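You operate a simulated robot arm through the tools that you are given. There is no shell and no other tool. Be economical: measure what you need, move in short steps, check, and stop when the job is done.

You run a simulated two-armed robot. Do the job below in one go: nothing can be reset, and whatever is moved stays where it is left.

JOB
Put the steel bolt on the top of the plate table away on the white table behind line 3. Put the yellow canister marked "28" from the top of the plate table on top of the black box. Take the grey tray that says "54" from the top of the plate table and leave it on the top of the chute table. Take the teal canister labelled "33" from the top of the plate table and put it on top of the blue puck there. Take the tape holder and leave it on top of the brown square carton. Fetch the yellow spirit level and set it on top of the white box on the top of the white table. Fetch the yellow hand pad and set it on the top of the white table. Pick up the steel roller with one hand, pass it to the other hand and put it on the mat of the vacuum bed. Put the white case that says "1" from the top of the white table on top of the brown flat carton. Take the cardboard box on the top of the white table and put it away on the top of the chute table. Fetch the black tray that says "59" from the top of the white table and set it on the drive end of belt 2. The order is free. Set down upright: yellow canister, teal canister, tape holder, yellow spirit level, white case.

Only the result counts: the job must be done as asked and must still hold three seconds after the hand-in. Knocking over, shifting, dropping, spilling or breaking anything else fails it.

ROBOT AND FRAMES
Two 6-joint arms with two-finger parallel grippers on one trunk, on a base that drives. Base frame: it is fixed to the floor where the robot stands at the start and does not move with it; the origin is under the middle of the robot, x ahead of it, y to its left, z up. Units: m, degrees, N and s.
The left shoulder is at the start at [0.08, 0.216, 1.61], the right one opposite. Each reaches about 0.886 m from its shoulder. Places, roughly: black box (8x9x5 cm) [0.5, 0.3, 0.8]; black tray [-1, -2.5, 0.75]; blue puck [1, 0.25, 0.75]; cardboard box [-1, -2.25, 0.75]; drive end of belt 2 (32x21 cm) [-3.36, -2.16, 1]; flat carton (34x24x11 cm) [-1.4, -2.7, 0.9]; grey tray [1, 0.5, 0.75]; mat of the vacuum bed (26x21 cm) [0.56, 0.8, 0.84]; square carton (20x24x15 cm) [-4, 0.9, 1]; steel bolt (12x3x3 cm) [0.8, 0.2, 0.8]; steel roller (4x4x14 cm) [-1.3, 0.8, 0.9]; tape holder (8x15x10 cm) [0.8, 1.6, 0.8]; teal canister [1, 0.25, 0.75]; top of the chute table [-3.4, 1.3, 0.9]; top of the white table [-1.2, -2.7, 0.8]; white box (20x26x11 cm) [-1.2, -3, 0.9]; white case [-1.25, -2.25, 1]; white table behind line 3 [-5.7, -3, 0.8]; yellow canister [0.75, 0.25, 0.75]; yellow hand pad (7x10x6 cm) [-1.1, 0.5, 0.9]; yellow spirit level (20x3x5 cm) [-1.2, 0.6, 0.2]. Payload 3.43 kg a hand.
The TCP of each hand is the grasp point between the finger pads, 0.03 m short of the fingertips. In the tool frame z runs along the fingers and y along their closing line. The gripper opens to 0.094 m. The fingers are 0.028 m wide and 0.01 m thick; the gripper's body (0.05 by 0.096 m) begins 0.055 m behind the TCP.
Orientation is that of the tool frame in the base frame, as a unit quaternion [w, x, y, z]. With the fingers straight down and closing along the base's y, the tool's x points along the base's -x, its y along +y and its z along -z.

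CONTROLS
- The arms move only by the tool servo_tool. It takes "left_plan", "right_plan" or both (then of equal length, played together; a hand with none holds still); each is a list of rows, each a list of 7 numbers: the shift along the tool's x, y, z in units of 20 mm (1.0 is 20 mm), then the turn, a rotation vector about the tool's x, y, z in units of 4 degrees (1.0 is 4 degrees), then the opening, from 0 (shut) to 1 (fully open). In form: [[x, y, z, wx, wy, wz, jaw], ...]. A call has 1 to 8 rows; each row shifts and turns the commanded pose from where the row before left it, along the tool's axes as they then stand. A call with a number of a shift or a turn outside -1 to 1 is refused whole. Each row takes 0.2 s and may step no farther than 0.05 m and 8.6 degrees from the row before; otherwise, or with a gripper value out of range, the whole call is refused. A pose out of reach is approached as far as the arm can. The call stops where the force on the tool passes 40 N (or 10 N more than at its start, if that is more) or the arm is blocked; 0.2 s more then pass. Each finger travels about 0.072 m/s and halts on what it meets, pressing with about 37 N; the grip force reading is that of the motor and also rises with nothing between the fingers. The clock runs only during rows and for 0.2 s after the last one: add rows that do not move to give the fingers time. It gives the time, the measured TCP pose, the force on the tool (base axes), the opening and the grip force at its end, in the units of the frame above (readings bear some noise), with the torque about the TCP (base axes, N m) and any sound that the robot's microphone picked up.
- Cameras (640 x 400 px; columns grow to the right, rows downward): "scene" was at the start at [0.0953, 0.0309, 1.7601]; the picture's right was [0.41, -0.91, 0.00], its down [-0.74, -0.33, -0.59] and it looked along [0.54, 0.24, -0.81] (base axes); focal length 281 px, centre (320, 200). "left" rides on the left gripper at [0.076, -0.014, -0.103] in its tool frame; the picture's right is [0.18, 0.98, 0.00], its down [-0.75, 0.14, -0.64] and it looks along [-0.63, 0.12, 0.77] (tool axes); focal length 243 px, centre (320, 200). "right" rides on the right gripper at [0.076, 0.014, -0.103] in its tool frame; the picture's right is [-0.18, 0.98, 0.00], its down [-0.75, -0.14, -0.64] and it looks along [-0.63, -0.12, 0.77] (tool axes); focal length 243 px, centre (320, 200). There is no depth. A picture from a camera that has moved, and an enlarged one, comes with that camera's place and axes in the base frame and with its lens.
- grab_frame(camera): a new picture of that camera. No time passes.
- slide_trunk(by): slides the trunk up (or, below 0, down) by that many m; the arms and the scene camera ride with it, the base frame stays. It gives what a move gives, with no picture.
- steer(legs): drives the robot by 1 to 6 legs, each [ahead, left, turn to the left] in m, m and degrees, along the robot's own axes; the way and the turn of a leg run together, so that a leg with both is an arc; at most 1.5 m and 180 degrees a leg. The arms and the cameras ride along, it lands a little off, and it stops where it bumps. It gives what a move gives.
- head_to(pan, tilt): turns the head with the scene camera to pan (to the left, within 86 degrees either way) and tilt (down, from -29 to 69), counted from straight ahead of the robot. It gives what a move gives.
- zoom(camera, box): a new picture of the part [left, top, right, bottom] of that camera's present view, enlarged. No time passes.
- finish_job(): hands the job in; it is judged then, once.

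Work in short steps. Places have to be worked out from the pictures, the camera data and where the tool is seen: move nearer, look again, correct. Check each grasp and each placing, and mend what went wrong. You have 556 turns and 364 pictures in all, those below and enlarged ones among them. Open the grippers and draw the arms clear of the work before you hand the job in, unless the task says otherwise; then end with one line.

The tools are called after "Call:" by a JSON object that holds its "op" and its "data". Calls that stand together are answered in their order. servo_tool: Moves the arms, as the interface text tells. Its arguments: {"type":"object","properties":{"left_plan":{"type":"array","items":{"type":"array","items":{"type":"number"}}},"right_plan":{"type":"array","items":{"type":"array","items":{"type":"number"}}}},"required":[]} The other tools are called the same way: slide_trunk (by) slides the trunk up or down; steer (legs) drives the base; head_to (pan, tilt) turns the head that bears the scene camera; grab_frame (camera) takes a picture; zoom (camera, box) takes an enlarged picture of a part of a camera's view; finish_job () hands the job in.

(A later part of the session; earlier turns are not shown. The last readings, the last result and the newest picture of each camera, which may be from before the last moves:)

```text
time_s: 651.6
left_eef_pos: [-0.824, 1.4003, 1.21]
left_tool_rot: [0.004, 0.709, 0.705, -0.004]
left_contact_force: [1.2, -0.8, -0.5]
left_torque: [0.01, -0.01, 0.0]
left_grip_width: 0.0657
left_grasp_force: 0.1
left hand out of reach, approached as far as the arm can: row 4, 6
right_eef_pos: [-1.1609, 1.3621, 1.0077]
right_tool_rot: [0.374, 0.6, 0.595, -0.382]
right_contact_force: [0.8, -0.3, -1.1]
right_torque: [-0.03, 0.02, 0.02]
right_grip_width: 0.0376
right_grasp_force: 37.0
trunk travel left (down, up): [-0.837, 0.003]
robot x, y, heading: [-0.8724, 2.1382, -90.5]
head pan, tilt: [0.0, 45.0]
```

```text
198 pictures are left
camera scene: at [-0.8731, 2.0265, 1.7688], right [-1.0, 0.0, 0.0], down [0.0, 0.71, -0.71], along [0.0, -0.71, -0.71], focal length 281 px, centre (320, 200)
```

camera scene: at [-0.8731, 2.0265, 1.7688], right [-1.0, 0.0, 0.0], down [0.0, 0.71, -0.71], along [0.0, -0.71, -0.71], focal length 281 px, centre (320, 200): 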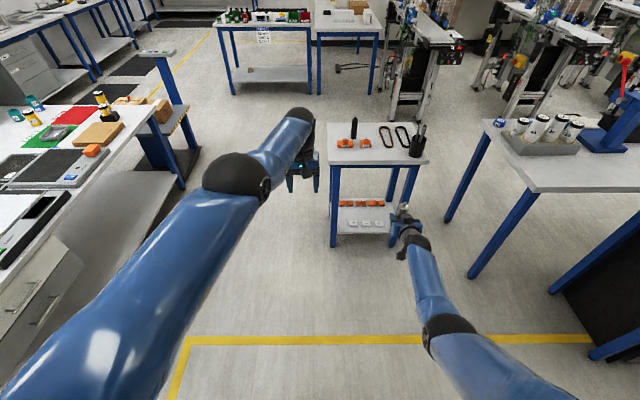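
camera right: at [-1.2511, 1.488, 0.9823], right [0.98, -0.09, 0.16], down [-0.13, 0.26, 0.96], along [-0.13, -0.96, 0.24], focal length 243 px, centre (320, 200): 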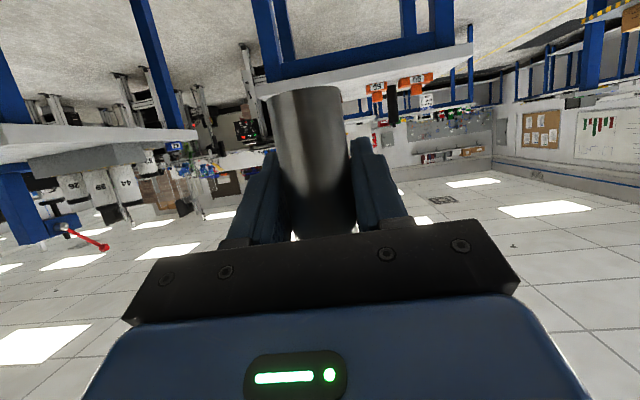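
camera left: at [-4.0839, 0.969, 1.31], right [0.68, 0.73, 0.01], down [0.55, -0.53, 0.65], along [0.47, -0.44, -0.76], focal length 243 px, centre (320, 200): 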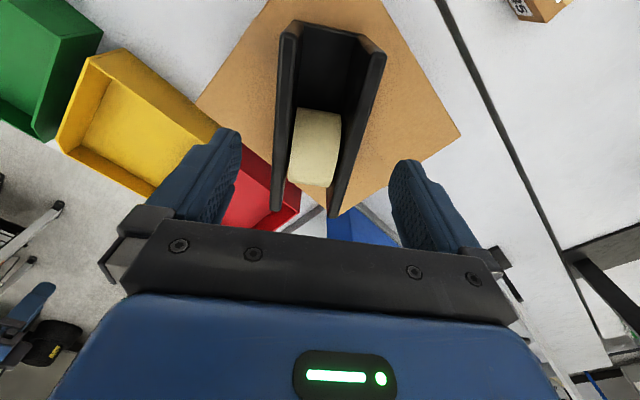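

I continue moving the right hand inward.

Call:
{"op": "servo_tool", "data": {"left_plan": [[0, -0.4, 0.2, 0, 0, 0, 0.7], [0, -0.4, 0.2, 0, 0, 0, 0.7], [0, -0.4, 0.2, 0, 0, 0, 0.7], [0, 0, 0, 0, 0, 0, 0.7], [0, 0, 0, 0, 0, 0, 0.7], [0, 0, 0, 0, 0, 0, 0.7], [0, 0, 0, 0, 0, 0, 0.7], [0, 0, 0, 0, 0, 0, 0.7]], "right_plan": [[0, 1, 0, 0, 0, 0, 0], [0, 1, 0, 0, 0, 0, 0], [0, 1, 0, 0, 0, 0, 0], [0, 1, 0, 0, 0, 0, 0], [0, 1, 0, 0, 0, 0, 0], [0, 1, 0, 0, 0, 0, 0], [0, 1, 0, 0, 0, 0, 0], [0, 1, 0, 0, 0, 0, 0]]}}

Call:
{"op": "grab_frame", "data": {"camera": "left"}}

Call:
{"op": "grab_frame", "data": {"camera": "scene"}}

```text
time_s: 653.4
left_eef_pos: [-0.8457, 1.4054, 1.197]
left_tool_rot: [0.004, 0.709, 0.705, -0.003]
left_contact_force: [0.3, 0.8, 0.7]
left_torque: [0.0, 0.06, -0.02]
left_grip_width: 0.0658
left_grasp_force: 0.0
left hand out of reach, approached as far as the arm can: row 2
right_eef_pos: [-0.9995, 1.3588, 1.0055]
right_tool_rot: [0.371, 0.602, 0.595, -0.383]
right_contact_force: [0.0, 0.3, -2.3]
right_torque: [0.01, 0.0, 0.01]
right_grip_width: 0.0378
right_grasp_force: 37.1
trunk travel left (down, up): [-0.837, 0.003]
robot x, y, heading: [-0.8715, 2.138, -90.5]
head pan, tilt: [0.0, 45.0]
```

```text
197 pictures are left
camera left: at [-0.8591, 1.4835, 1.298], right [0.98, 0.18, 0.0], down [0.14, -0.75, 0.65], along [0.11, -0.64, -0.76], focal length 243 px, centre (320, 200)
```

left: 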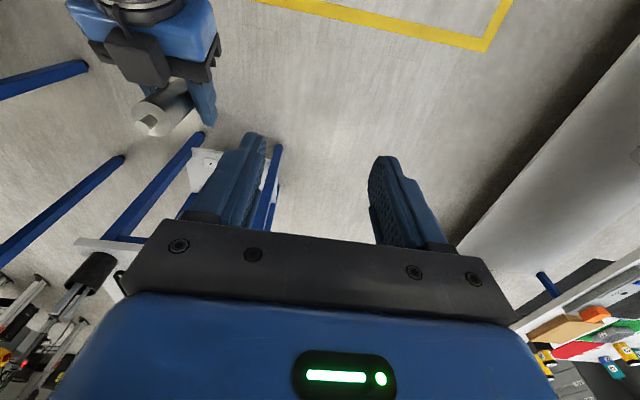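

```text
196 pictures are left
camera scene: at [-0.872, 2.0262, 1.7688], right [-1.0, 0.0, 0.0], down [0.0, 0.71, -0.71], along [0.0, -0.71, -0.71], focal length 281 px, centre (320, 200)
```

scene: 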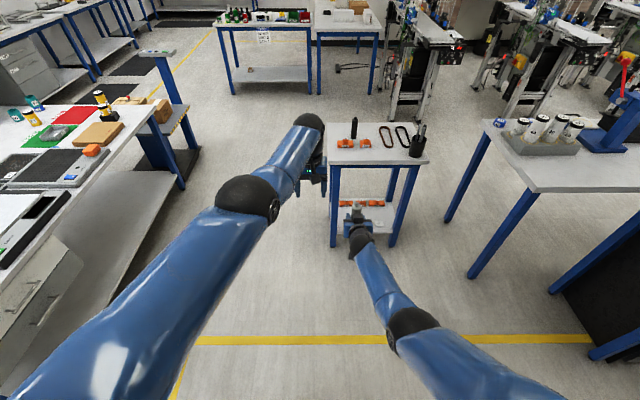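

The roller pin is seen from the left camera at ≈(−0.992, 1.372). I bring the roller under the left hand.

Call:
{"op": "servo_tool", "data": {"left_plan": [[-0.33, -0.47, 0, 0, 0, 0, 0.75], [-0.33, -0.47, 0, 0, 0, 0, 0.75], [-0.33, -0.47, 0, 0, 0, 0, 0.75], [-0.33, -0.47, 0, 0, 0, 0, 0.75], [-0.33, -0.47, 0, 0, 0, 0, 0.75]], "right_plan": [[0, 1, 0, 0, 0, 0, 0], [0, 1, 0, 0, 0, 0, 0], [0, 1, 0, 0, 0, 0, 0], [0, 1, 0, 0, 0, 0, 0], [0, 1, 0, 0, 0, 0, 0]]}}

Call:
{"op": "grab_frame", "data": {"camera": "left"}}

```text
time_s: 654.6
left_eef_pos: [-0.8785, 1.4162, 1.2034]
left_tool_rot: [0.003, 0.708, 0.706, -0.003]
left_contact_force: [1.5, 0.2, -0.8]
left_torque: [0.04, 0.01, -0.05]
left_grip_width: 0.0707
left_grasp_force: 0.0
left hand out of reach, approached as far as the arm can: row 1, 2, 3, 4, 5
right_eef_pos: [-0.8986, 1.3593, 1.0084]
right_tool_rot: [0.372, 0.601, 0.596, -0.382]
right_contact_force: [-0.3, 0.2, -1.8]
right_torque: [-0.04, 0.02, 0.02]
right_grip_width: 0.0376
right_grasp_force: 37.1
trunk travel left (down, up): [-0.837, 0.003]
robot x, y, heading: [-0.8731, 2.1378, -90.6]
head pan, tilt: [0.0, 45.0]
```

```text
195 pictures are left
camera left: at [-0.8924, 1.495, 1.3043], right [0.98, 0.18, 0.0], down [0.14, -0.75, 0.65], along [0.11, -0.64, -0.76], focal length 243 px, centre (320, 200)
```

left: 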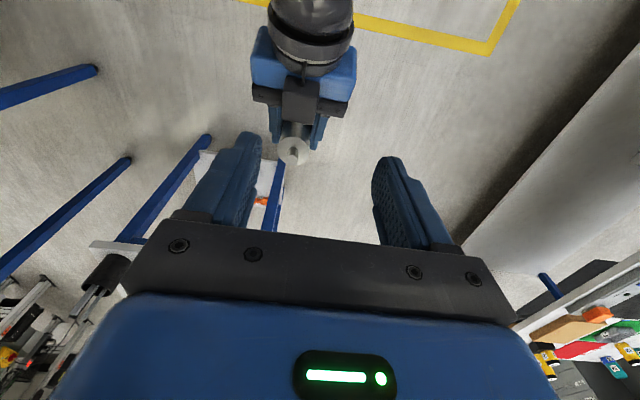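

I lower the left hand 6 cm (still above the pin) to regain reach, then shift it over the roller axis (−0.90, 1.363).

Call:
{"op": "servo_tool", "data": {"left_plan": [[0, 0, 1, 0, 0, 0, 0.75], [0, 0, 1, 0, 0, 0, 0.75], [-0.9, -0.35, 0.9, 0, 0, 0, 0.75], [-0.9, -0.35, 0, 0, 0, 0, 0.75], [-0.9, -0.35, 0, 0, 0, 0, 0.75]]}}

Call:
{"op": "grab_frame", "data": {"camera": "left"}}

```text
time_s: 655.8
left_eef_pos: [-0.8786, 1.4225, 1.1612]
left_tool_rot: [0.004, 0.709, 0.706, -0.004]
left_contact_force: [-0.3, 0.0, 0.6]
left_torque: [-0.02, 0.03, -0.03]
left_grip_width: 0.0707
left_grasp_force: 0.1
left hand out of reach, approached as far as the arm can: row 2, 3, 4, 5
right_eef_pos: [-0.9005, 1.359, 1.0067]
right_tool_rot: [0.372, 0.601, 0.595, -0.382]
right_contact_force: [-0.6, -0.2, -2.3]
right_torque: [-0.01, 0.0, -0.01]
right_grip_width: 0.0377
right_grasp_force: 36.9
trunk travel left (down, up): [-0.837, 0.003]
robot x, y, heading: [-0.8687, 2.1384, -90.2]
head pan, tilt: [0.0, 45.0]
```

```text
194 pictures are left
camera left: at [-0.8924, 1.5007, 1.2627], right [0.98, 0.18, 0.0], down [0.14, -0.75, 0.65], along [0.11, -0.64, -0.76], focal length 243 px, centre (320, 200)
```

left: 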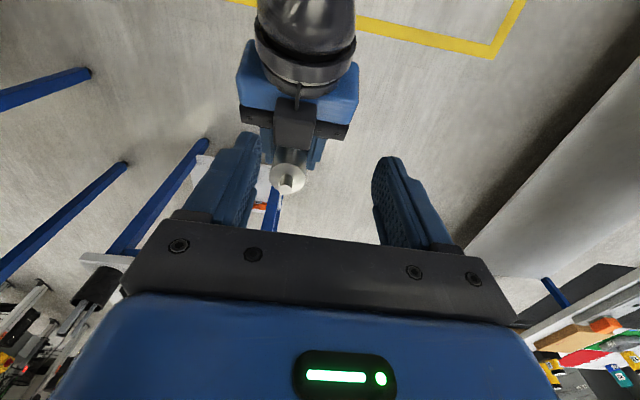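

The left arm is at its limit, so I bring the roller back toward the robot by 6 cm instead.

Call:
{"op": "servo_tool", "data": {"right_plan": [[0.43, 0.35, -0.9, 0, 0, 0, 0], [0.43, 0.35, -0.9, 0, 0, 0, 0], [0.43, 0.35, -0.9, 0, 0, 0, 0]]}}

Call:
{"op": "grab_frame", "data": {"camera": "left"}}

```text
time_s: 656.6
left_eef_pos: [-0.8785, 1.4231, 1.1619]
left_tool_rot: [0.004, 0.709, 0.705, -0.004]
left_contact_force: [-0.1, 0.0, -0.2]
left_torque: [0.01, -0.03, -0.02]
left_grip_width: 0.0706
left_grasp_force: 0.1
right_eef_pos: [-0.8777, 1.4164, 1.0059]
right_tool_rot: [0.372, 0.601, 0.594, -0.383]
right_contact_force: [-0.5, -0.3, -1.2]
right_torque: [0.01, 0.02, -0.04]
right_grip_width: 0.0374
right_grasp_force: 37.3
trunk travel left (down, up): [-0.837, 0.003]
robot x, y, heading: [-0.8695, 2.1368, -90.4]
head pan, tilt: [0.0, 45.0]
```

```text
193 pictures are left
camera left: at [-0.8919, 1.5012, 1.263], right [0.98, 0.18, 0.0], down [0.14, -0.75, 0.65], along [0.11, -0.64, -0.76], focal length 243 px, centre (320, 200)
```

left: 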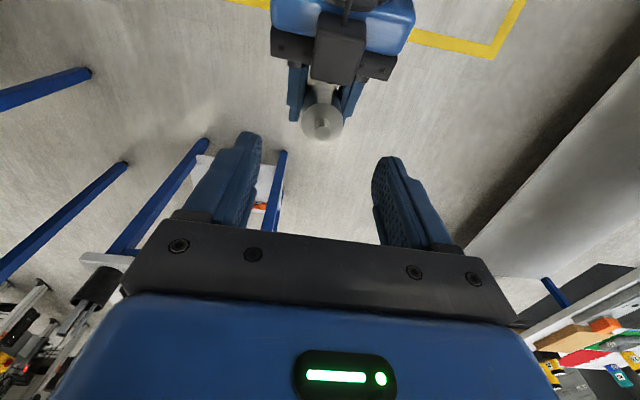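

The roller axis (−0.877, 1.425) is right beneath the left hand. I descend the left hand over it.

Call:
{"op": "servo_tool", "data": {"left_plan": [[0, 0, 0.9, 0, 0, 0, 0.75], [0, 0, 0.9, 0, 0, 0, 0.75], [0, 0, 0.9, 0, 0, 0, 0.75]]}}

Call:
{"op": "grab_frame", "data": {"camera": "left"}}

Call:
{"op": "zoom", "data": {"camera": "scene", "box": [260, 100, 400, 260]}}

```text
time_s: 657.4
left_eef_pos: [-0.8755, 1.434, 1.1106]
left_tool_rot: [0.003, 0.708, 0.706, -0.004]
left_contact_force: [0.1, 0.4, -1.1]
left_torque: [0.01, -0.02, 0.04]
left_grip_width: 0.0703
left_grasp_force: 0.0
left hand out of reach, approached as far as the arm can: row 1, 2, 3
right_eef_pos: [-0.877, 1.4163, 1.0058]
right_tool_rot: [0.373, 0.601, 0.595, -0.382]
right_contact_force: [0.3, 0.0, -1.0]
right_torque: [0.0, 0.01, -0.01]
right_grip_width: 0.0377
right_grasp_force: 37.1
trunk travel left (down, up): [-0.837, 0.003]
robot x, y, heading: [-0.8733, 2.1383, -90.2]
head pan, tilt: [0.0, 45.0]
```

```text
192 pictures are left
camera left: at [-0.8883, 1.5127, 1.2123], right [0.98, 0.18, 0.0], down [0.14, -0.75, 0.65], along [0.11, -0.64, -0.76], focal length 243 px, centre (320, 200)
```

left: 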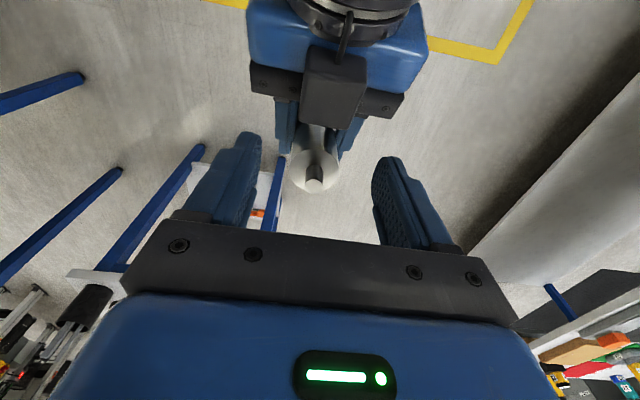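

```text
2.50 times, centred on (330, 180) of scene
camera zoom: at [-0.8727, 2.0264, 1.7689], right [-1.0, 0.0, 0.0], down [0.0, 0.71, -0.71], along [0.0, -0.71, -0.71], focal length 703 px, centre (295, 250)
```

zoom: 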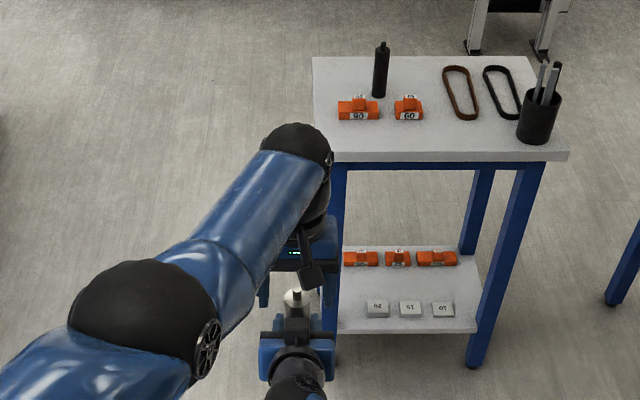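

The left hand drifts back as it lowers. I move the roller 2 cm further back and continue the descent.

Call:
{"op": "servo_tool", "data": {"left_plan": [[0, 0, 0, 0, 0, 0, 0.75], [0, -0.1, 0.8, 0, 0, 0, 0.75], [0, 0, 0.8, 0, 0, 0, 0.75]], "right_plan": [[0.43, 0, -0.9, 0, 0, 0, 0], [0.1, 0, -0.2, 0, 0, 0, 0], [0, 0, 0, 0, 0, 0, 0]]}}

Call:
{"op": "grab_frame", "data": {"camera": "left"}}

```text
time_s: 658.2
left_eef_pos: [-0.8744, 1.4439, 1.0813]
left_tool_rot: [0.003, 0.709, 0.705, -0.003]
left_contact_force: [0.2, -0.8, 0.2]
left_torque: [0.01, 0.0, -0.07]
left_grip_width: 0.0706
left_grasp_force: 0.0
left hand out of reach, approached as far as the arm can: row 2, 3
right_eef_pos: [-0.8771, 1.4412, 1.0043]
right_tool_rot: [0.372, 0.601, 0.595, -0.383]
right_contact_force: [0.4, -0.3, -2.2]
right_torque: [0.01, -0.02, 0.02]
right_grip_width: 0.0376
right_grasp_force: 36.7
trunk travel left (down, up): [-0.837, 0.003]
robot x, y, heading: [-0.8716, 2.1379, -90.2]
head pan, tilt: [0.0, 45.0]
```

```text
190 pictures are left
camera left: at [-0.8869, 1.5216, 1.1827], right [0.98, 0.18, 0.0], down [0.14, -0.75, 0.65], along [0.11, -0.64, -0.76], focal length 243 px, centre (320, 200)
```

left: 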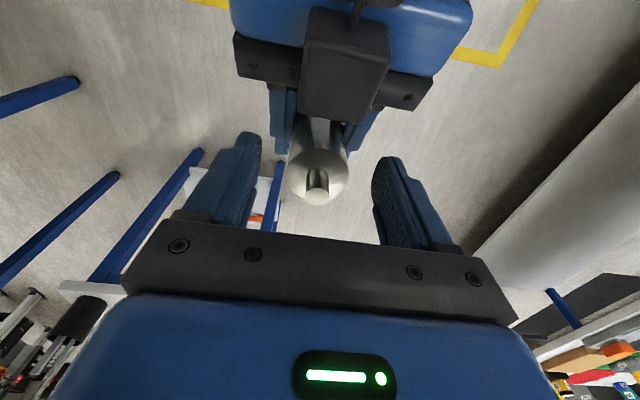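

Aligned now. I lower 12 mm more and close the left hand on the roller.

Call:
{"op": "servo_tool", "data": {"left_plan": [[0, 0, 0.7, 0, 0, 0, 0.75], [0, 0, 0, 0, 0, 0, 0], [0, 0, 0, 0, 0, 0, 0], [0, 0, 0, 0, 0, 0, 0]]}}

Call:
{"op": "grab_frame", "data": {"camera": "left"}}

```text
time_s: 659.2
left_eef_pos: [-0.8743, 1.4482, 1.0708]
left_tool_rot: [0.003, 0.709, 0.705, -0.004]
left_contact_force: [-14.5, 1.0, 1.1]
left_torque: [-0.05, 0.84, -0.07]
left_grip_width: 0.0332
left_grasp_force: 37.2
left hand out of reach, approached as far as the arm can: row 1
right_eef_pos: [-0.8745, 1.4424, 1.0064]
right_tool_rot: [0.374, 0.6, 0.595, -0.382]
right_contact_force: [14.4, -0.5, -3.0]
right_torque: [0.12, 0.09, -0.09]
right_grip_width: 0.0377
right_grasp_force: 37.1
trunk travel left (down, up): [-0.837, 0.003]
robot x, y, heading: [-0.8687, 2.1355, -90.4]
head pan, tilt: [0.0, 45.0]
```

```text
189 pictures are left
camera left: at [-0.8873, 1.5263, 1.1714], right [0.98, 0.18, 0.0], down [0.14, -0.75, 0.65], along [0.11, -0.64, -0.76], focal length 243 px, centre (320, 200)
```

left: 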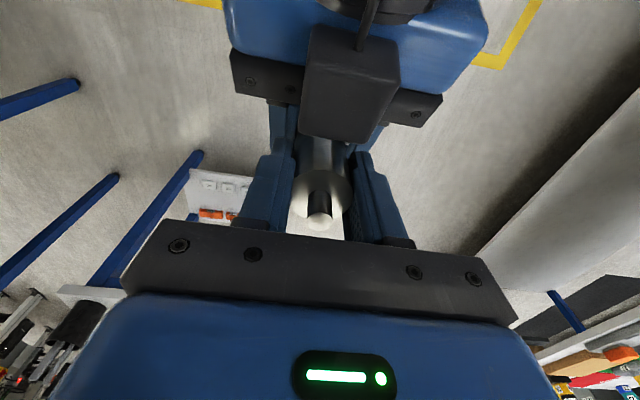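

Both hands hold the roller. I open the right hand and check that the left keeps it.

Call:
{"op": "servo_tool", "data": {"right_plan": [[0, 0, 0, 0, 0, 0, 0.4], [0, 0, 0, 0, 0, 0, 0.8], [0, 0, 0, 0, 0, 0, 0.8], [0, 0, 0, 0, 0, 0, 0.8]]}}

Call:
{"op": "grab_frame", "data": {"camera": "right"}}

```text
time_s: 660.2
left_eef_pos: [-0.8724, 1.4479, 1.0695]
left_tool_rot: [0.005, 0.709, 0.706, -0.004]
left_contact_force: [-0.8, 0.2, 0.2]
left_torque: [0.02, 0.03, -0.02]
left_grip_width: 0.0333
left_grasp_force: 36.9
right_eef_pos: [-0.8768, 1.4421, 1.0051]
right_tool_rot: [0.373, 0.601, 0.595, -0.382]
right_contact_force: [0.6, -0.6, 0.1]
right_torque: [0.0, 0.0, 0.02]
right_grip_width: 0.0751
right_grasp_force: 0.0
trunk travel left (down, up): [-0.837, 0.003]
robot x, y, heading: [-0.8737, 2.1381, -90.1]
head pan, tilt: [0.0, 45.0]
```

```text
188 pictures are left
camera right: at [-0.8598, 1.5674, 0.98], right [0.98, -0.09, 0.16], down [-0.13, 0.26, 0.96], along [-0.13, -0.96, 0.24], focal length 243 px, centre (320, 200)
```

right: 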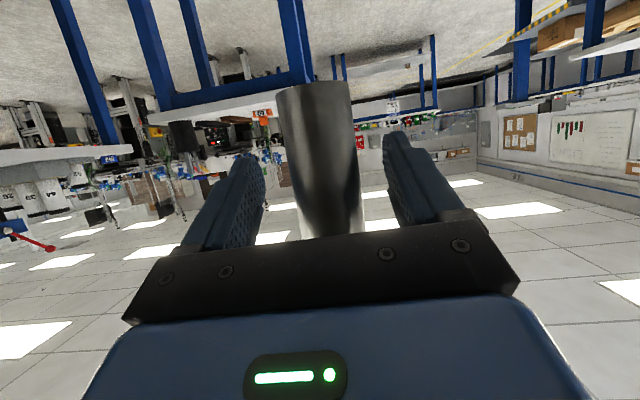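

The left hand holds it. I retreat the right hand straight back and out to the side.

Call:
{"op": "servo_tool", "data": {"right_plan": [[0.43, 0, -0.9, 0, 0, 0, 0.8], [0.43, 0, -0.9, 0, 0, 0, 0.8], [0.43, 0, -0.9, 0, 0, 0, 0.8], [0.43, 0, -0.9, 0, 0, 0, 0.8], [0.43, 0, -0.9, 0, 0, 0, 0.8]]}}

Call:
{"op": "grab_frame", "data": {"camera": "right"}}

```text
time_s: 661.4
left_eef_pos: [-0.8724, 1.448, 1.0697]
left_tool_rot: [0.004, 0.709, 0.705, -0.003]
left_contact_force: [-0.7, 0.7, -0.6]
left_torque: [0.03, 0.06, 0.01]
left_grip_width: 0.033
left_grasp_force: 37.3
right_eef_pos: [-0.8752, 1.5414, 1.005]
right_tool_rot: [0.374, 0.6, 0.596, -0.382]
right_contact_force: [-0.2, -0.2, 0.2]
right_torque: [0.03, -0.01, -0.01]
right_grip_width: 0.0752
right_grasp_force: 0.0
trunk travel left (down, up): [-0.837, 0.003]
robot x, y, heading: [-0.8746, 2.1379, -90.5]
head pan, tilt: [0.0, 45.0]
```

```text
187 pictures are left
camera right: at [-0.8592, 1.6673, 0.9802], right [0.98, -0.09, 0.16], down [-0.13, 0.26, 0.96], along [-0.13, -0.96, 0.24], focal length 243 px, centre (320, 200)
```

right: 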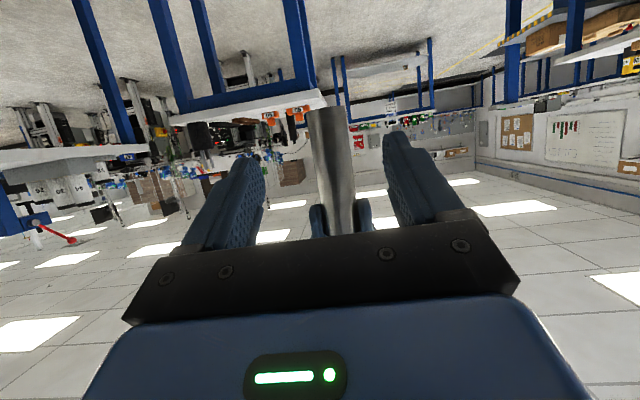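

I swing the right hand outward while restoring it to vertical.

Call:
{"op": "servo_tool", "data": {"right_plan": [[0, -1, 0, 0, 1, 0, 0.8], [0, -1, 0, 0, 1, 0, 0.8], [0, -1, 0, 0, 1, 0, 0.8], [0, -1, 0, 0, 1, 0, 0.8], [0, -1, 0, 0, 1, 0, 0.8], [0, -1, 0, 0, 1, 0, 0.8], [0, -1, 0, 0, 1, 0, 0.8], [0, -1, 0, 0, 1, 0, 0.8]]}}

Call:
{"op": "servo_tool", "data": {"right_plan": [[0, -1, 0, 0, 1, 0, 0.8], [0, -1, 0, 0, 1, 0, 0.8], [0, -1, 0, 0, 1, 0, 0.8], [0, -1, 0, 0, 1, 0, 0.8], [0, -1, 0, 0, 1, 0, 0.8], [0, -1, 0, 0, 1, 0, 0.8], [0, -1, 0, 0, 1, 0, 0.8], [0, -1, -0.5, 0, 0, 0, 0.8]]}}

Call:
{"op": "grab_frame", "data": {"camera": "scene"}}

```text
time_s: 663.2
left_eef_pos: [-0.8734, 1.4476, 1.0695]
left_tool_rot: [0.003, 0.709, 0.705, -0.002]
left_contact_force: [-0.1, 0.3, 0.1]
left_torque: [0.03, -0.07, 0.01]
left_grip_width: 0.0327
left_grasp_force: 36.3
right_eef_pos: [-1.0365, 1.542, 1.0053]
right_tool_rot: [0.194, 0.683, 0.675, -0.202]
right_contact_force: [0.0, -0.4, 0.1]
right_torque: [0.02, -0.02, 0.02]
right_grip_width: 0.0751
right_grasp_force: 0.0
trunk travel left (down, up): [-0.837, 0.003]
robot x, y, heading: [-0.8698, 2.1373, -90.3]
head pan, tilt: [0.0, 45.0]
```

```text
time_s: 665.0
left_eef_pos: [-0.8731, 1.4483, 1.0701]
left_tool_rot: [0.005, 0.709, 0.705, -0.003]
left_contact_force: [0.2, 0.7, -0.8]
left_torque: [0.01, 0.03, 0.0]
left_grip_width: 0.0328
left_grasp_force: 37.4
right_eef_pos: [-1.1966, 1.5474, 1.0166]
right_tool_rot: [0.026, 0.712, 0.701, -0.03]
right_contact_force: [-0.7, -0.8, -0.5]
right_torque: [-0.01, 0.01, -0.02]
right_grip_width: 0.0751
right_grasp_force: 0.1
trunk travel left (down, up): [-0.837, 0.003]
robot x, y, heading: [-0.8744, 2.1376, -90.0]
head pan, tilt: [0.0, 45.0]
```

```text
186 pictures are left
camera scene: at [-0.8738, 2.0268, 1.7688], right [-1.0, 0.0, 0.0], down [0.0, 0.71, -0.71], along [0.0, -0.71, -0.71], focal length 281 px, centre (320, 200)
```

scene: 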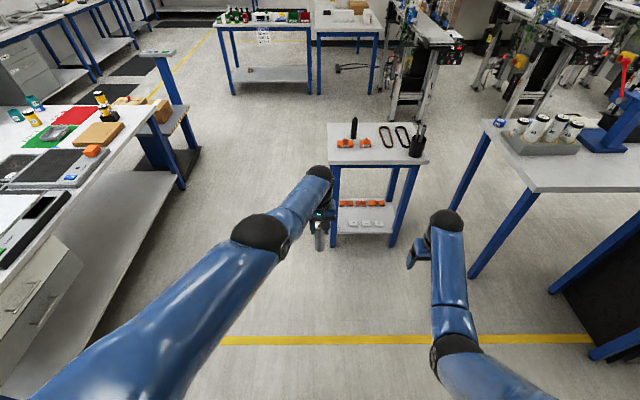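

I check the left grip closely.

Call:
{"op": "zoom", "data": {"camera": "left", "box": [240, 110, 400, 260]}}

Call:
{"op": "zoom", "data": {"camera": "scene", "box": [270, 170, 370, 270]}}

```text
2.67 times, centred on (320, 185) of left
camera zoom: at [-0.8865, 1.5262, 1.1709], right [0.98, 0.18, 0.0], down [0.14, -0.75, 0.65], along [0.12, -0.64, -0.76], focal length 647 px, centre (320, 240)
```

zoom: 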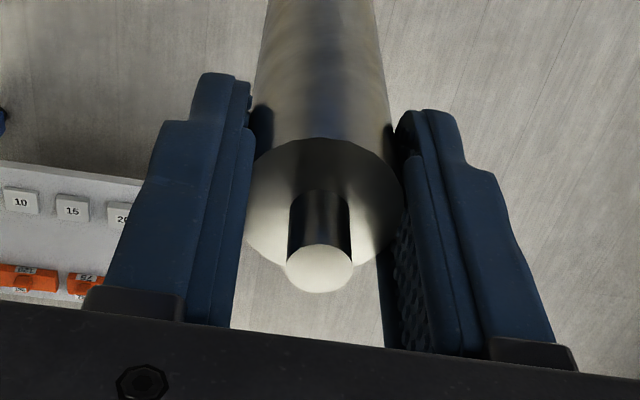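

```text
4.00 times, centred on (320, 220) of scene
camera zoom: at [-0.8738, 2.0268, 1.7688], right [-1.0, 0.0, 0.0], down [0.0, 0.71, -0.71], along [0.0, -0.71, -0.71], focal length 1125 px, centre (320, 120)
```

zoom: 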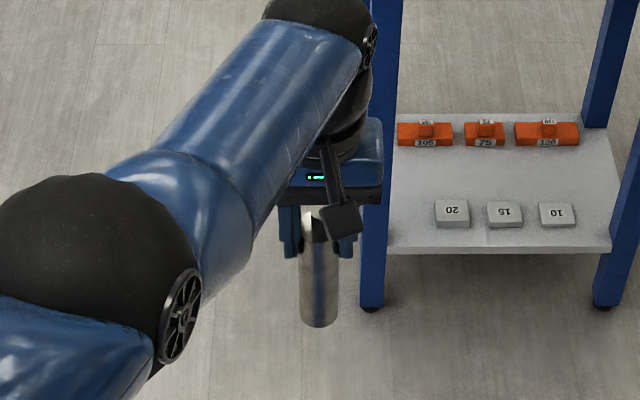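

The grip is sound (roller bottom ≈0.11 below the TCP). I drive to the west side of the plate table facing the vacuum bed.

Call:
{"op": "steer", "data": {"legs": [[0, 0.45, 0], [0, 0, 90], [0, -0.7, 0], [0, -0.64, 0]]}}

Call:
{"op": "head_to", "data": {"pan": 0, "tilt": 48}}

Call:
{"op": "grab_frame", "data": {"camera": "scene"}}

```text
time_s: 678.1
left_eef_pos: [0.2612, 0.7994, 1.0695]
left_tool_rot: [0.006, 0.007, 1.0, 0.0]
left_contact_force: [0.0, 1.2, 0.6]
left_torque: [0.02, 0.01, 0.01]
left_grip_width: 0.0327
left_grasp_force: 36.9
right_eef_pos: [0.1577, 0.4771, 1.0155]
right_tool_rot: [0.04, 0.011, 0.999, -0.004]
right_contact_force: [0.0, 0.3, -0.2]
right_torque: [0.0, -0.02, -0.02]
right_grip_width: 0.0755
right_grasp_force: 0.0
trunk travel left (down, up): [-0.837, 0.003]
robot x, y, heading: [-0.4312, 0.8023, -0.7]
head pan, tilt: [0.0, 45.0]
```

```text
time_s: 678.7
left_eef_pos: [0.2602, 0.7996, 1.0702]
left_tool_rot: [0.004, 0.007, 1.0, 0.0]
left_contact_force: [0.1, 0.4, -0.3]
left_torque: [-0.03, 0.01, 0.03]
left_grip_width: 0.0326
left_grasp_force: 37.0
right_eef_pos: [0.1588, 0.4762, 1.0168]
right_tool_rot: [0.039, 0.011, 0.999, -0.005]
right_contact_force: [-0.1, -0.1, -0.5]
right_torque: [-0.03, 0.01, 0.01]
right_grip_width: 0.0751
right_grasp_force: 0.2
trunk travel left (down, up): [-0.837, 0.003]
robot x, y, heading: [-0.4298, 0.8057, -0.8]
head pan, tilt: [0.0, 48.0]
```

```text
183 pictures are left
camera scene: at [-0.3216, 0.8056, 1.7647], right [-0.01, -1.0, 0.0], down [-0.74, 0.01, -0.67], along [0.67, -0.01, -0.74], focal length 281 px, centre (320, 200)
```

scene: 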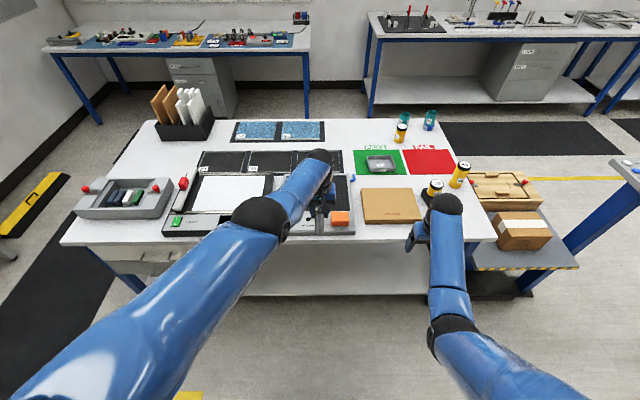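

The mat is centred at about (0.56, 0.80). I drive forward 0.28 m and lower the trunk 6 cm, then look.

Call:
{"op": "steer", "data": {"legs": [[0.28, 0, 0.8]]}}

Call:
{"op": "slide_trunk", "data": {"by": -0.06}}

Call:
{"op": "grab_frame", "data": {"camera": "left"}}

Call:
{"op": "grab_frame", "data": {"camera": "scene"}}

```text
time_s: 680.7
left_eef_pos: [0.5366, 0.8038, 1.0723]
left_tool_rot: [0.006, 0.001, 1.0, 0.0]
left_contact_force: [-0.4, -0.4, 0.7]
left_torque: [-0.07, 0.02, -0.03]
left_grip_width: 0.0326
left_grasp_force: 36.7
right_eef_pos: [0.439, 0.4791, 1.0182]
right_tool_rot: [0.041, 0.006, 0.999, -0.004]
right_contact_force: [0.2, 0.2, 1.3]
right_torque: [0.02, -0.01, -0.03]
right_grip_width: 0.0751
right_grasp_force: 0.0
trunk travel left (down, up): [-0.837, 0.003]
robot x, y, heading: [-0.15, 0.8074, -0.1]
head pan, tilt: [0.0, 48.0]
```

```text
time_s: 681.7
left_eef_pos: [0.5412, 0.805, 1.0093]
left_tool_rot: [0.005, 0.001, 1.0, 0.0]
left_contact_force: [-0.5, 0.1, -1.6]
left_torque: [-0.02, 0.02, -0.01]
left_grip_width: 0.0326
left_grasp_force: 37.1
right_eef_pos: [0.4431, 0.4797, 0.9561]
right_tool_rot: [0.04, 0.005, 0.999, -0.004]
right_contact_force: [0.1, 0.7, 0.5]
right_torque: [0.02, 0.01, 0.01]
right_grip_width: 0.0752
right_grasp_force: 0.0
trunk travel left (down, up): [-0.777, 0.063]
robot x, y, heading: [-0.149, 0.8045, 0.0]
head pan, tilt: [0.0, 48.0]
```

```text
182 pictures are left
camera left: at [0.4639, 0.7911, 1.1103], right [-0.18, 0.98, 0.0], down [0.75, 0.14, 0.65], along [0.64, 0.12, -0.76], focal length 243 px, centre (320, 200)
```

left: 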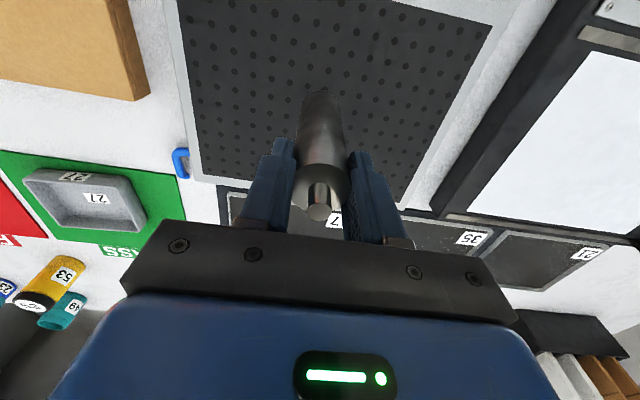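

```text
181 pictures are left
camera scene: at [-0.041, 0.8039, 1.7046], right [0.0, -1.0, 0.0], down [-0.74, 0.0, -0.67], along [0.67, 0.0, -0.74], focal length 281 px, centre (320, 200)
```

scene: 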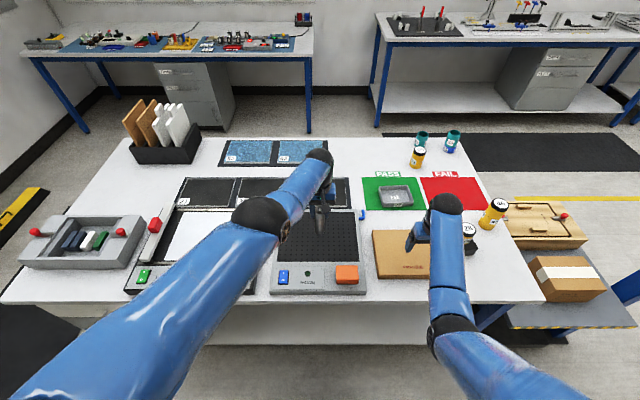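

The roller is over the mat. I lower it to near contact.

Call:
{"op": "slide_trunk", "data": {"by": -0.04}}

Call:
{"op": "servo_tool", "data": {"left_plan": [[0, 0, 0.15, 0, 0, 0, 0], [0, 0, 0.15, 0, 0, 0, 0], [0, 0, 0.15, 0, 0, 0, 0], [0, 0, 0.15, 0, 0, 0, 0], [0, 0, 0, 0, 0, 0, 0]]}}

Call:
{"op": "grab_frame", "data": {"camera": "left"}}

```text
time_s: 682.5
left_eef_pos: [0.54, 0.8061, 0.9693]
left_tool_rot: [0.005, 0.001, 1.0, 0.0]
left_contact_force: [0.1, 0.0, -0.6]
left_torque: [0.03, -0.01, 0.02]
left_grip_width: 0.0327
left_grasp_force: 36.4
right_eef_pos: [0.4404, 0.4806, 0.9155]
right_tool_rot: [0.04, 0.005, 0.999, -0.003]
right_contact_force: [0.7, -0.8, -0.1]
right_torque: [0.01, -0.01, 0.01]
right_grip_width: 0.0752
right_grasp_force: 0.1
trunk travel left (down, up): [-0.737, 0.103]
robot x, y, heading: [-0.1486, 0.8027, -0.1]
head pan, tilt: [0.0, 48.0]
```

```text
time_s: 683.7
left_eef_pos: [0.5355, 0.8069, 0.9582]
left_tool_rot: [0.004, 0.001, 1.0, 0.0]
left_contact_force: [-0.8, 0.3, 0.0]
left_torque: [0.02, -0.02, -0.02]
left_grip_width: 0.0325
left_grasp_force: 37.2
left hand out of reach, approached as far as the arm can: row 3
right_eef_pos: [0.4424, 0.4801, 0.9161]
right_tool_rot: [0.039, 0.005, 0.999, -0.003]
right_contact_force: [0.5, -0.7, 0.3]
right_torque: [0.04, 0.01, -0.02]
right_grip_width: 0.0753
right_grasp_force: 0.0
trunk travel left (down, up): [-0.737, 0.103]
robot x, y, heading: [-0.1493, 0.8057, -0.0]
head pan, tilt: [0.0, 48.0]
```

```text
180 pictures are left
camera left: at [0.4582, 0.7928, 1.0608], right [-0.18, 0.98, 0.0], down [0.75, 0.14, 0.65], along [0.64, 0.12, -0.76], focal length 243 px, centre (320, 200)
```

left: 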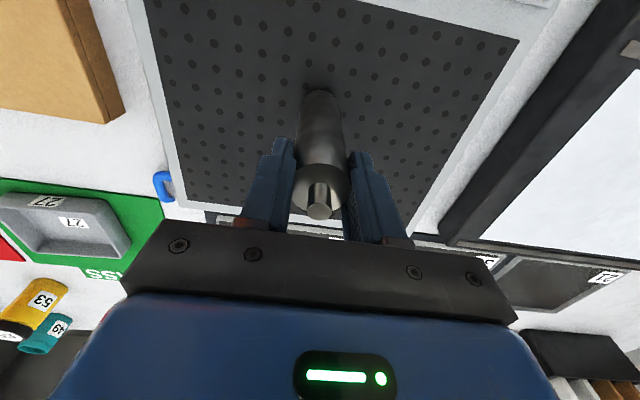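

Close to the mat. I creep further down with trunk steps.

Call:
{"op": "slide_trunk", "data": {"by": -0.008}}

Call:
{"op": "slide_trunk", "data": {"by": -0.006}}

```text
time_s: 684.3
left_eef_pos: [0.5343, 0.8056, 0.9521]
left_tool_rot: [0.004, 0.001, 1.0, -0.001]
left_contact_force: [1.1, 0.9, 0.3]
left_torque: [0.01, -0.03, 0.0]
left_grip_width: 0.0327
left_grasp_force: 37.0
right_eef_pos: [0.4428, 0.4792, 0.9078]
right_tool_rot: [0.039, 0.005, 0.999, -0.004]
right_contact_force: [-1.0, -0.8, 0.0]
right_torque: [-0.03, -0.02, -0.01]
right_grip_width: 0.0751
right_grasp_force: 0.1
trunk travel left (down, up): [-0.729, 0.111]
robot x, y, heading: [-0.1501, 0.8005, -0.2]
head pan, tilt: [0.0, 48.0]
```

```text
time_s: 684.9
left_eef_pos: [0.5342, 0.8049, 0.9487]
left_tool_rot: [0.007, 0.001, 1.0, 0.0]
left_contact_force: [-2.1, 1.6, 11.0]
left_torque: [0.1, 0.45, -0.04]
left_grip_width: 0.0327
left_grasp_force: 37.0
right_eef_pos: [0.4399, 0.4806, 0.9029]
right_tool_rot: [0.04, 0.006, 0.999, -0.004]
right_contact_force: [1.5, 0.1, -0.3]
right_torque: [-0.02, -0.02, -0.01]
right_grip_width: 0.0751
right_grasp_force: 0.1
trunk travel left (down, up): [-0.723, 0.117]
robot x, y, heading: [-0.1479, 0.8015, 0.2]
head pan, tilt: [0.0, 48.0]
```

Contact (11 N). I open slowly so the roller settles upright.

Call:
{"op": "servo_tool", "data": {"left_plan": [[0, 0, 0.05, 0, 0, 0, 0.2], [0, 0, 0, 0, 0, 0, 0.4], [0, 0, 0, 0, 0, 0, 0.55], [0, 0, 0, 0, 0, 0, 0.7], [0, 0, 0, 0, 0, 0, 0.8], [0, 0, 0, 0, 0, 0, 0.8]]}}

Call:
{"op": "grab_frame", "data": {"camera": "left"}}

```text
time_s: 686.2
left_eef_pos: [0.5346, 0.8066, 0.9449]
left_tool_rot: [0.005, 0.001, 1.0, 0.0]
left_contact_force: [0.1, 0.1, 0.2]
left_torque: [0.0, 0.0, 0.0]
left_grip_width: 0.0749
left_grasp_force: 0.1
right_eef_pos: [0.4417, 0.4795, 0.9021]
right_tool_rot: [0.04, 0.005, 0.999, -0.004]
right_contact_force: [-0.2, -0.4, 0.2]
right_torque: [0.03, -0.02, -0.02]
right_grip_width: 0.0753
right_grasp_force: 0.2
trunk travel left (down, up): [-0.723, 0.117]
robot x, y, heading: [-0.1477, 0.8042, -0.3]
head pan, tilt: [0.0, 48.0]
```

```text
179 pictures are left
camera left: at [0.4581, 0.7928, 1.0462], right [-0.18, 0.98, 0.0], down [0.75, 0.14, 0.65], along [0.64, 0.12, -0.76], focal length 243 px, centre (320, 200)
```

left: 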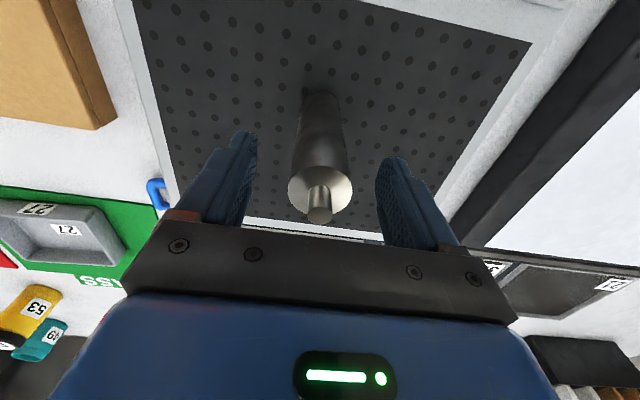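

The roller stands upright on the mat. I rise vertically with the trunk and verify.

Call:
{"op": "slide_trunk", "data": {"by": 0.11}}

Call:
{"op": "grab_frame", "data": {"camera": "left"}}

```text
time_s: 687.7
left_eef_pos: [0.5338, 0.8057, 1.0556]
left_tool_rot: [0.006, 0.001, 1.0, 0.0]
left_contact_force: [-0.9, 0.1, 1.6]
left_torque: [-0.04, -0.02, -0.02]
left_grip_width: 0.0753
left_grasp_force: 0.0
right_eef_pos: [0.4402, 0.4798, 1.012]
right_tool_rot: [0.04, 0.006, 0.999, -0.004]
right_contact_force: [0.5, -0.5, -0.8]
right_torque: [0.01, 0.01, 0.02]
right_grip_width: 0.0749
right_grasp_force: 0.0
trunk travel left (down, up): [-0.833, 0.007]
robot x, y, heading: [-0.1512, 0.7994, -0.1]
head pan, tilt: [0.0, 48.0]
```

```text
178 pictures are left
camera left: at [0.4581, 0.7928, 1.156], right [-0.18, 0.98, 0.0], down [0.75, 0.14, 0.65], along [0.64, 0.12, -0.76], focal length 243 px, centre (320, 200)
```

left: 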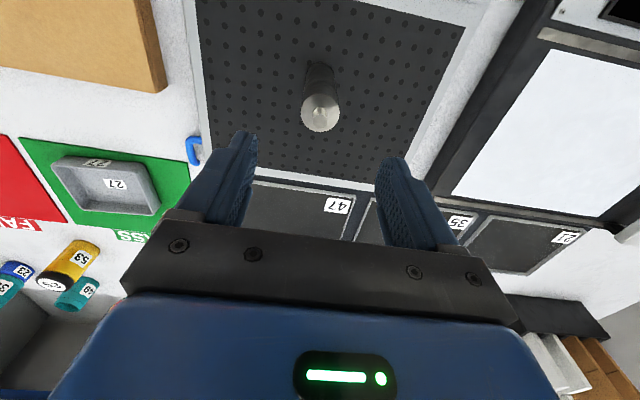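

Roller done. Next: white case "1" from the north end of the white table. I drive there and turn to face −y.

Call:
{"op": "steer", "data": {"legs": [[-0.32, 0, 0], [0, -0.95, 0], [0, -0.95, 0], [0, 0, -90], [0, -0.5, 0]]}}

Call:
{"op": "head_to", "data": {"pan": -15, "tilt": 40}}

Call:
{"op": "grab_frame", "data": {"camera": "scene"}}

```text
time_s: 705.4
left_eef_pos: [-1.005, -1.7749, 1.055]
left_tool_rot: [0.003, 0.722, 0.692, -0.004]
left_contact_force: [1.3, 0.7, 0.0]
left_torque: [0.01, -0.02, 0.01]
left_grip_width: 0.0753
left_grasp_force: 0.0
right_eef_pos: [-1.3266, -1.6674, 1.0123]
right_tool_rot: [0.025, 0.725, 0.688, -0.032]
right_contact_force: [0.0, -0.5, -0.5]
right_torque: [0.04, 0.01, 0.0]
right_grip_width: 0.0752
right_grasp_force: 0.1
trunk travel left (down, up): [-0.833, 0.007]
robot x, y, heading: [-0.9795, -1.0912, -92.6]
head pan, tilt: [0.0, 48.0]
```

```text
time_s: 706.2
left_eef_pos: [-1.0063, -1.7749, 1.0548]
left_tool_rot: [0.004, 0.723, 0.691, -0.003]
left_contact_force: [-0.1, -0.3, 0.1]
left_torque: [0.01, 0.01, 0.03]
left_grip_width: 0.075
left_grasp_force: 0.1
right_eef_pos: [-1.3273, -1.6683, 1.0117]
right_tool_rot: [0.025, 0.725, 0.688, -0.031]
right_contact_force: [-0.1, -0.1, 0.2]
right_torque: [-0.01, 0.01, 0.01]
right_grip_width: 0.0755
right_grasp_force: 0.0
trunk travel left (down, up): [-0.833, 0.007]
robot x, y, heading: [-0.9766, -1.0877, -92.4]
head pan, tilt: [-15.0, 40.0]
```

```text
177 pictures are left
camera scene: at [-1.0077, -1.2013, 1.7721], right [-0.95, 0.3, 0.0], down [0.19, 0.61, -0.77], along [-0.23, -0.73, -0.64], focal length 281 px, centre (320, 200)
```

scene: 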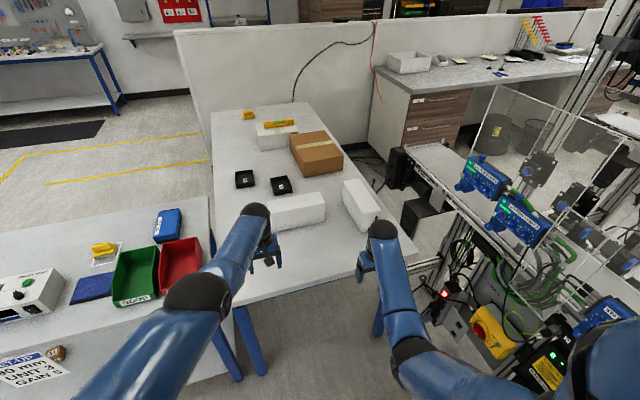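

Level and pad are still in place. I set the hands: right tilted ~36° and outward, left outward.

Call:
{"op": "servo_tool", "data": {"left_plan": [[0, 0.75, 0, 0, 0, 0, 0.8], [0, 0.75, 0, 0, 0, 0, 0.8], [0, 0.75, 0, 0, 0, 0, 0.8], [0, 0.75, 0, 0, 0, 0, 0.8], [0, 0.75, 0, 0, 0, 0, 0.8], [0, 0.75, 0, 0, 0, 0, 0.8], [0, 0.75, 0, 0, 0, 0, 0.8], [0, 0.75, 0, 0, 0, 0, 0.8]], "right_plan": [[0, -0.8, 0, 0, -1, 0, 1], [0, -0.8, 0, 0, -1, 0, 1], [0, -0.8, 0, 0, -1, 0, 1], [0, -0.8, 0, 0, -1, 0, 1], [0, -0.8, 0, 0, -1, 0, 1], [0, -0.8, 0, 0, -1, 0, 1], [0, -0.8, 0, 0, -1, 0, 1], [0, -0.8, -0.3, 0, -0.2, 0, 1]]}}

Call:
{"op": "steer", "data": {"legs": [[0.25, 0, 2.4]]}}

Call:
{"op": "grab_frame", "data": {"camera": "right"}}

Call:
{"op": "grab_frame", "data": {"camera": "scene"}}

```text
time_s: 708.0
left_eef_pos: [-0.8853, -1.78, 1.0549]
left_tool_rot: [0.003, 0.723, 0.691, -0.004]
left_contact_force: [-0.3, 0.4, -0.6]
left_torque: [0.04, -0.04, 0.03]
left_grip_width: 0.0752
left_grasp_force: 0.0
right_eef_pos: [-1.4554, -1.6587, 1.0177]
right_tool_rot: [0.195, 0.695, 0.659, -0.212]
right_contact_force: [-0.9, -0.7, -0.8]
right_torque: [0.03, -0.02, 0.03]
right_grip_width: 0.0941
right_grasp_force: 0.0
trunk travel left (down, up): [-0.833, 0.007]
robot x, y, heading: [-0.9795, -1.0914, -92.3]
head pan, tilt: [-15.0, 40.0]
```

```text
time_s: 709.8
left_eef_pos: [-0.8661, -2.0218, 1.0564]
left_tool_rot: [0.005, 0.709, 0.705, -0.005]
left_contact_force: [0.2, 0.5, 1.1]
left_torque: [0.0, -0.04, 0.01]
left_grip_width: 0.0754
left_grasp_force: 0.0
right_eef_pos: [-1.439, -1.9232, 1.0217]
right_tool_rot: [0.2, 0.681, 0.673, -0.208]
right_contact_force: [1.3, 0.6, 0.7]
right_torque: [-0.03, -0.04, -0.04]
right_grip_width: 0.0939
right_grasp_force: 0.0
trunk travel left (down, up): [-0.833, 0.007]
robot x, y, heading: [-0.9858, -1.3402, -89.9]
head pan, tilt: [-15.0, 40.0]
```

```text
176 pictures are left
camera right: at [-1.4221, -1.8018, 1.0638], right [0.98, -0.17, 0.09], down [-0.14, -0.27, 0.95], along [-0.13, -0.95, -0.29], focal length 243 px, centre (320, 200)
```

right: 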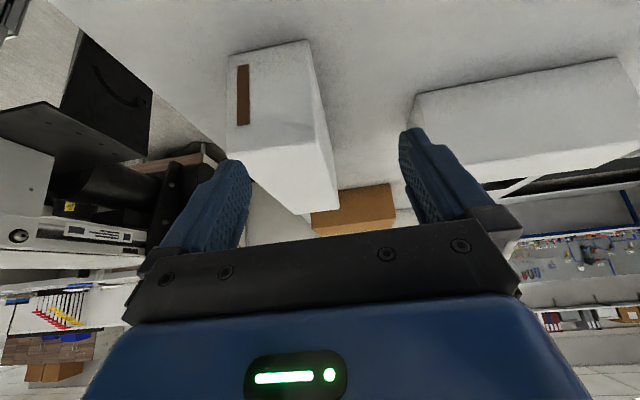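

```text
175 pictures are left
camera scene: at [-1.0103, -1.4451, 1.7727], right [-0.96, 0.26, 0.0], down [0.17, 0.62, -0.77], along [-0.2, -0.74, -0.64], focal length 281 px, centre (320, 200)
```

scene: 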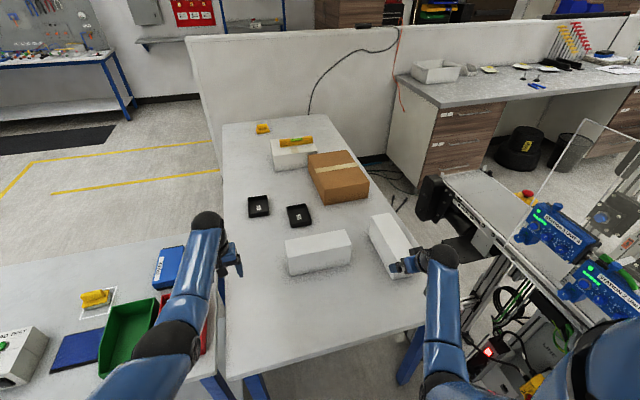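

I zoom into the right view to look for the case's label.

Call:
{"op": "zoom", "data": {"camera": "right", "box": [200, 20, 400, 240]}}

Call:
{"op": "zoom", "data": {"camera": "scene", "box": [270, 190, 430, 310]}}

```text
1.82 times, centred on (300, 130) of right
camera zoom: at [-1.4221, -1.8018, 1.0638], right [0.98, -0.17, 0.09], down [-0.14, -0.27, 0.95], along [-0.13, -0.95, -0.29], focal length 441 px, centre (356, 327)
```

zoom: 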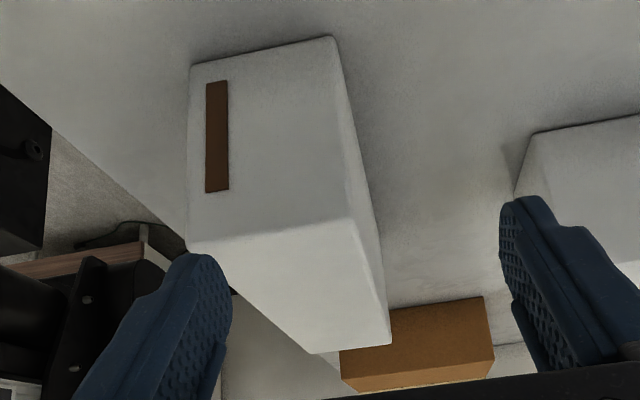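

```text
3.33 times, centred on (350, 250) of scene
camera zoom: at [-1.0103, -1.4451, 1.7727], right [-0.96, 0.26, 0.0], down [0.17, 0.62, -0.77], along [-0.2, -0.74, -0.64], focal length 938 px, centre (220, 33)
```

zoom: 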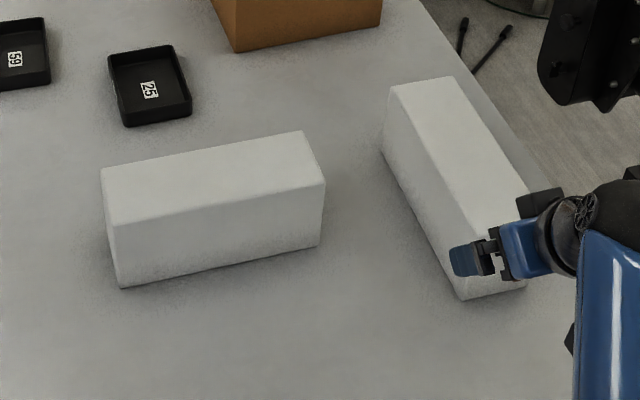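

The case spans x −1.523…−1.442, y −2.23…−1.98, top 0.96; its label must be on the hidden west side (case 3's is also on one long side). I shift over it and drive in above it.

Call:
{"op": "servo_tool", "data": {"right_plan": [[0, -0.75, 0, 0, 0, 0, 1], [0, -0.75, 0, 0, 0, 0, 1], [0, -0.7, 0, 0, 0, 0, 1]]}}

Call:
{"op": "steer", "data": {"legs": [[0.13, 0, 0]]}}

Call:
{"op": "grab_frame", "data": {"camera": "right"}}

Call:
{"op": "grab_frame", "data": {"camera": "scene"}}

```text
time_s: 710.6
left_eef_pos: [-0.8663, -2.0247, 1.0547]
left_tool_rot: [0.004, 0.709, 0.706, -0.003]
left_contact_force: [-0.6, -0.2, -1.1]
left_torque: [0.0, 0.01, -0.01]
left_grip_width: 0.0749
left_grasp_force: 0.1
right_eef_pos: [-1.4837, -1.9261, 1.0185]
right_tool_rot: [0.199, 0.682, 0.672, -0.207]
right_contact_force: [0.5, 0.6, 0.5]
right_torque: [0.02, 0.02, 0.03]
right_grip_width: 0.0942
right_grasp_force: 0.1
trunk travel left (down, up): [-0.833, 0.007]
robot x, y, heading: [-0.9827, -1.3407, -90.3]
head pan, tilt: [-15.0, 40.0]
```

```text
time_s: 711.9
left_eef_pos: [-0.8668, -2.1483, 1.0571]
left_tool_rot: [0.005, 0.708, 0.706, -0.004]
left_contact_force: [0.0, -0.4, 0.0]
left_torque: [0.0, -0.02, 0.01]
left_grip_width: 0.0751
left_grasp_force: 0.0
right_eef_pos: [-1.4848, -2.0485, 1.0227]
right_tool_rot: [0.2, 0.681, 0.673, -0.208]
right_contact_force: [0.1, -0.2, 0.9]
right_torque: [-0.03, 0.02, -0.01]
right_grip_width: 0.0941
right_grasp_force: 0.1
trunk travel left (down, up): [-0.833, 0.007]
robot x, y, heading: [-0.9859, -1.4662, -90.1]
head pan, tilt: [-15.0, 40.0]
```

```text
172 pictures are left
camera right: at [-1.4675, -1.9278, 1.0644], right [0.98, -0.17, 0.09], down [-0.14, -0.27, 0.95], along [-0.14, -0.95, -0.29], focal length 243 px, centre (320, 200)
```

right: 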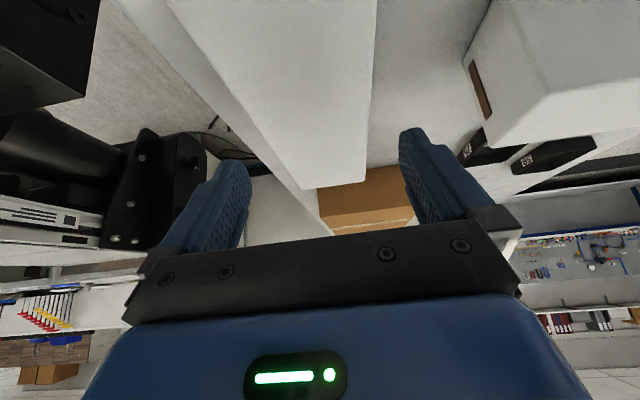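

```text
171 pictures are left
camera scene: at [-1.0108, -1.5712, 1.7728], right [-0.96, 0.26, 0.0], down [0.17, 0.62, -0.77], along [-0.2, -0.74, -0.64], focal length 281 px, centre (320, 200)
```

scene: 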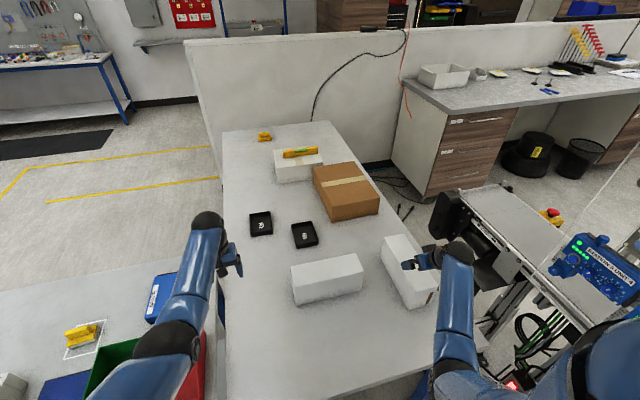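

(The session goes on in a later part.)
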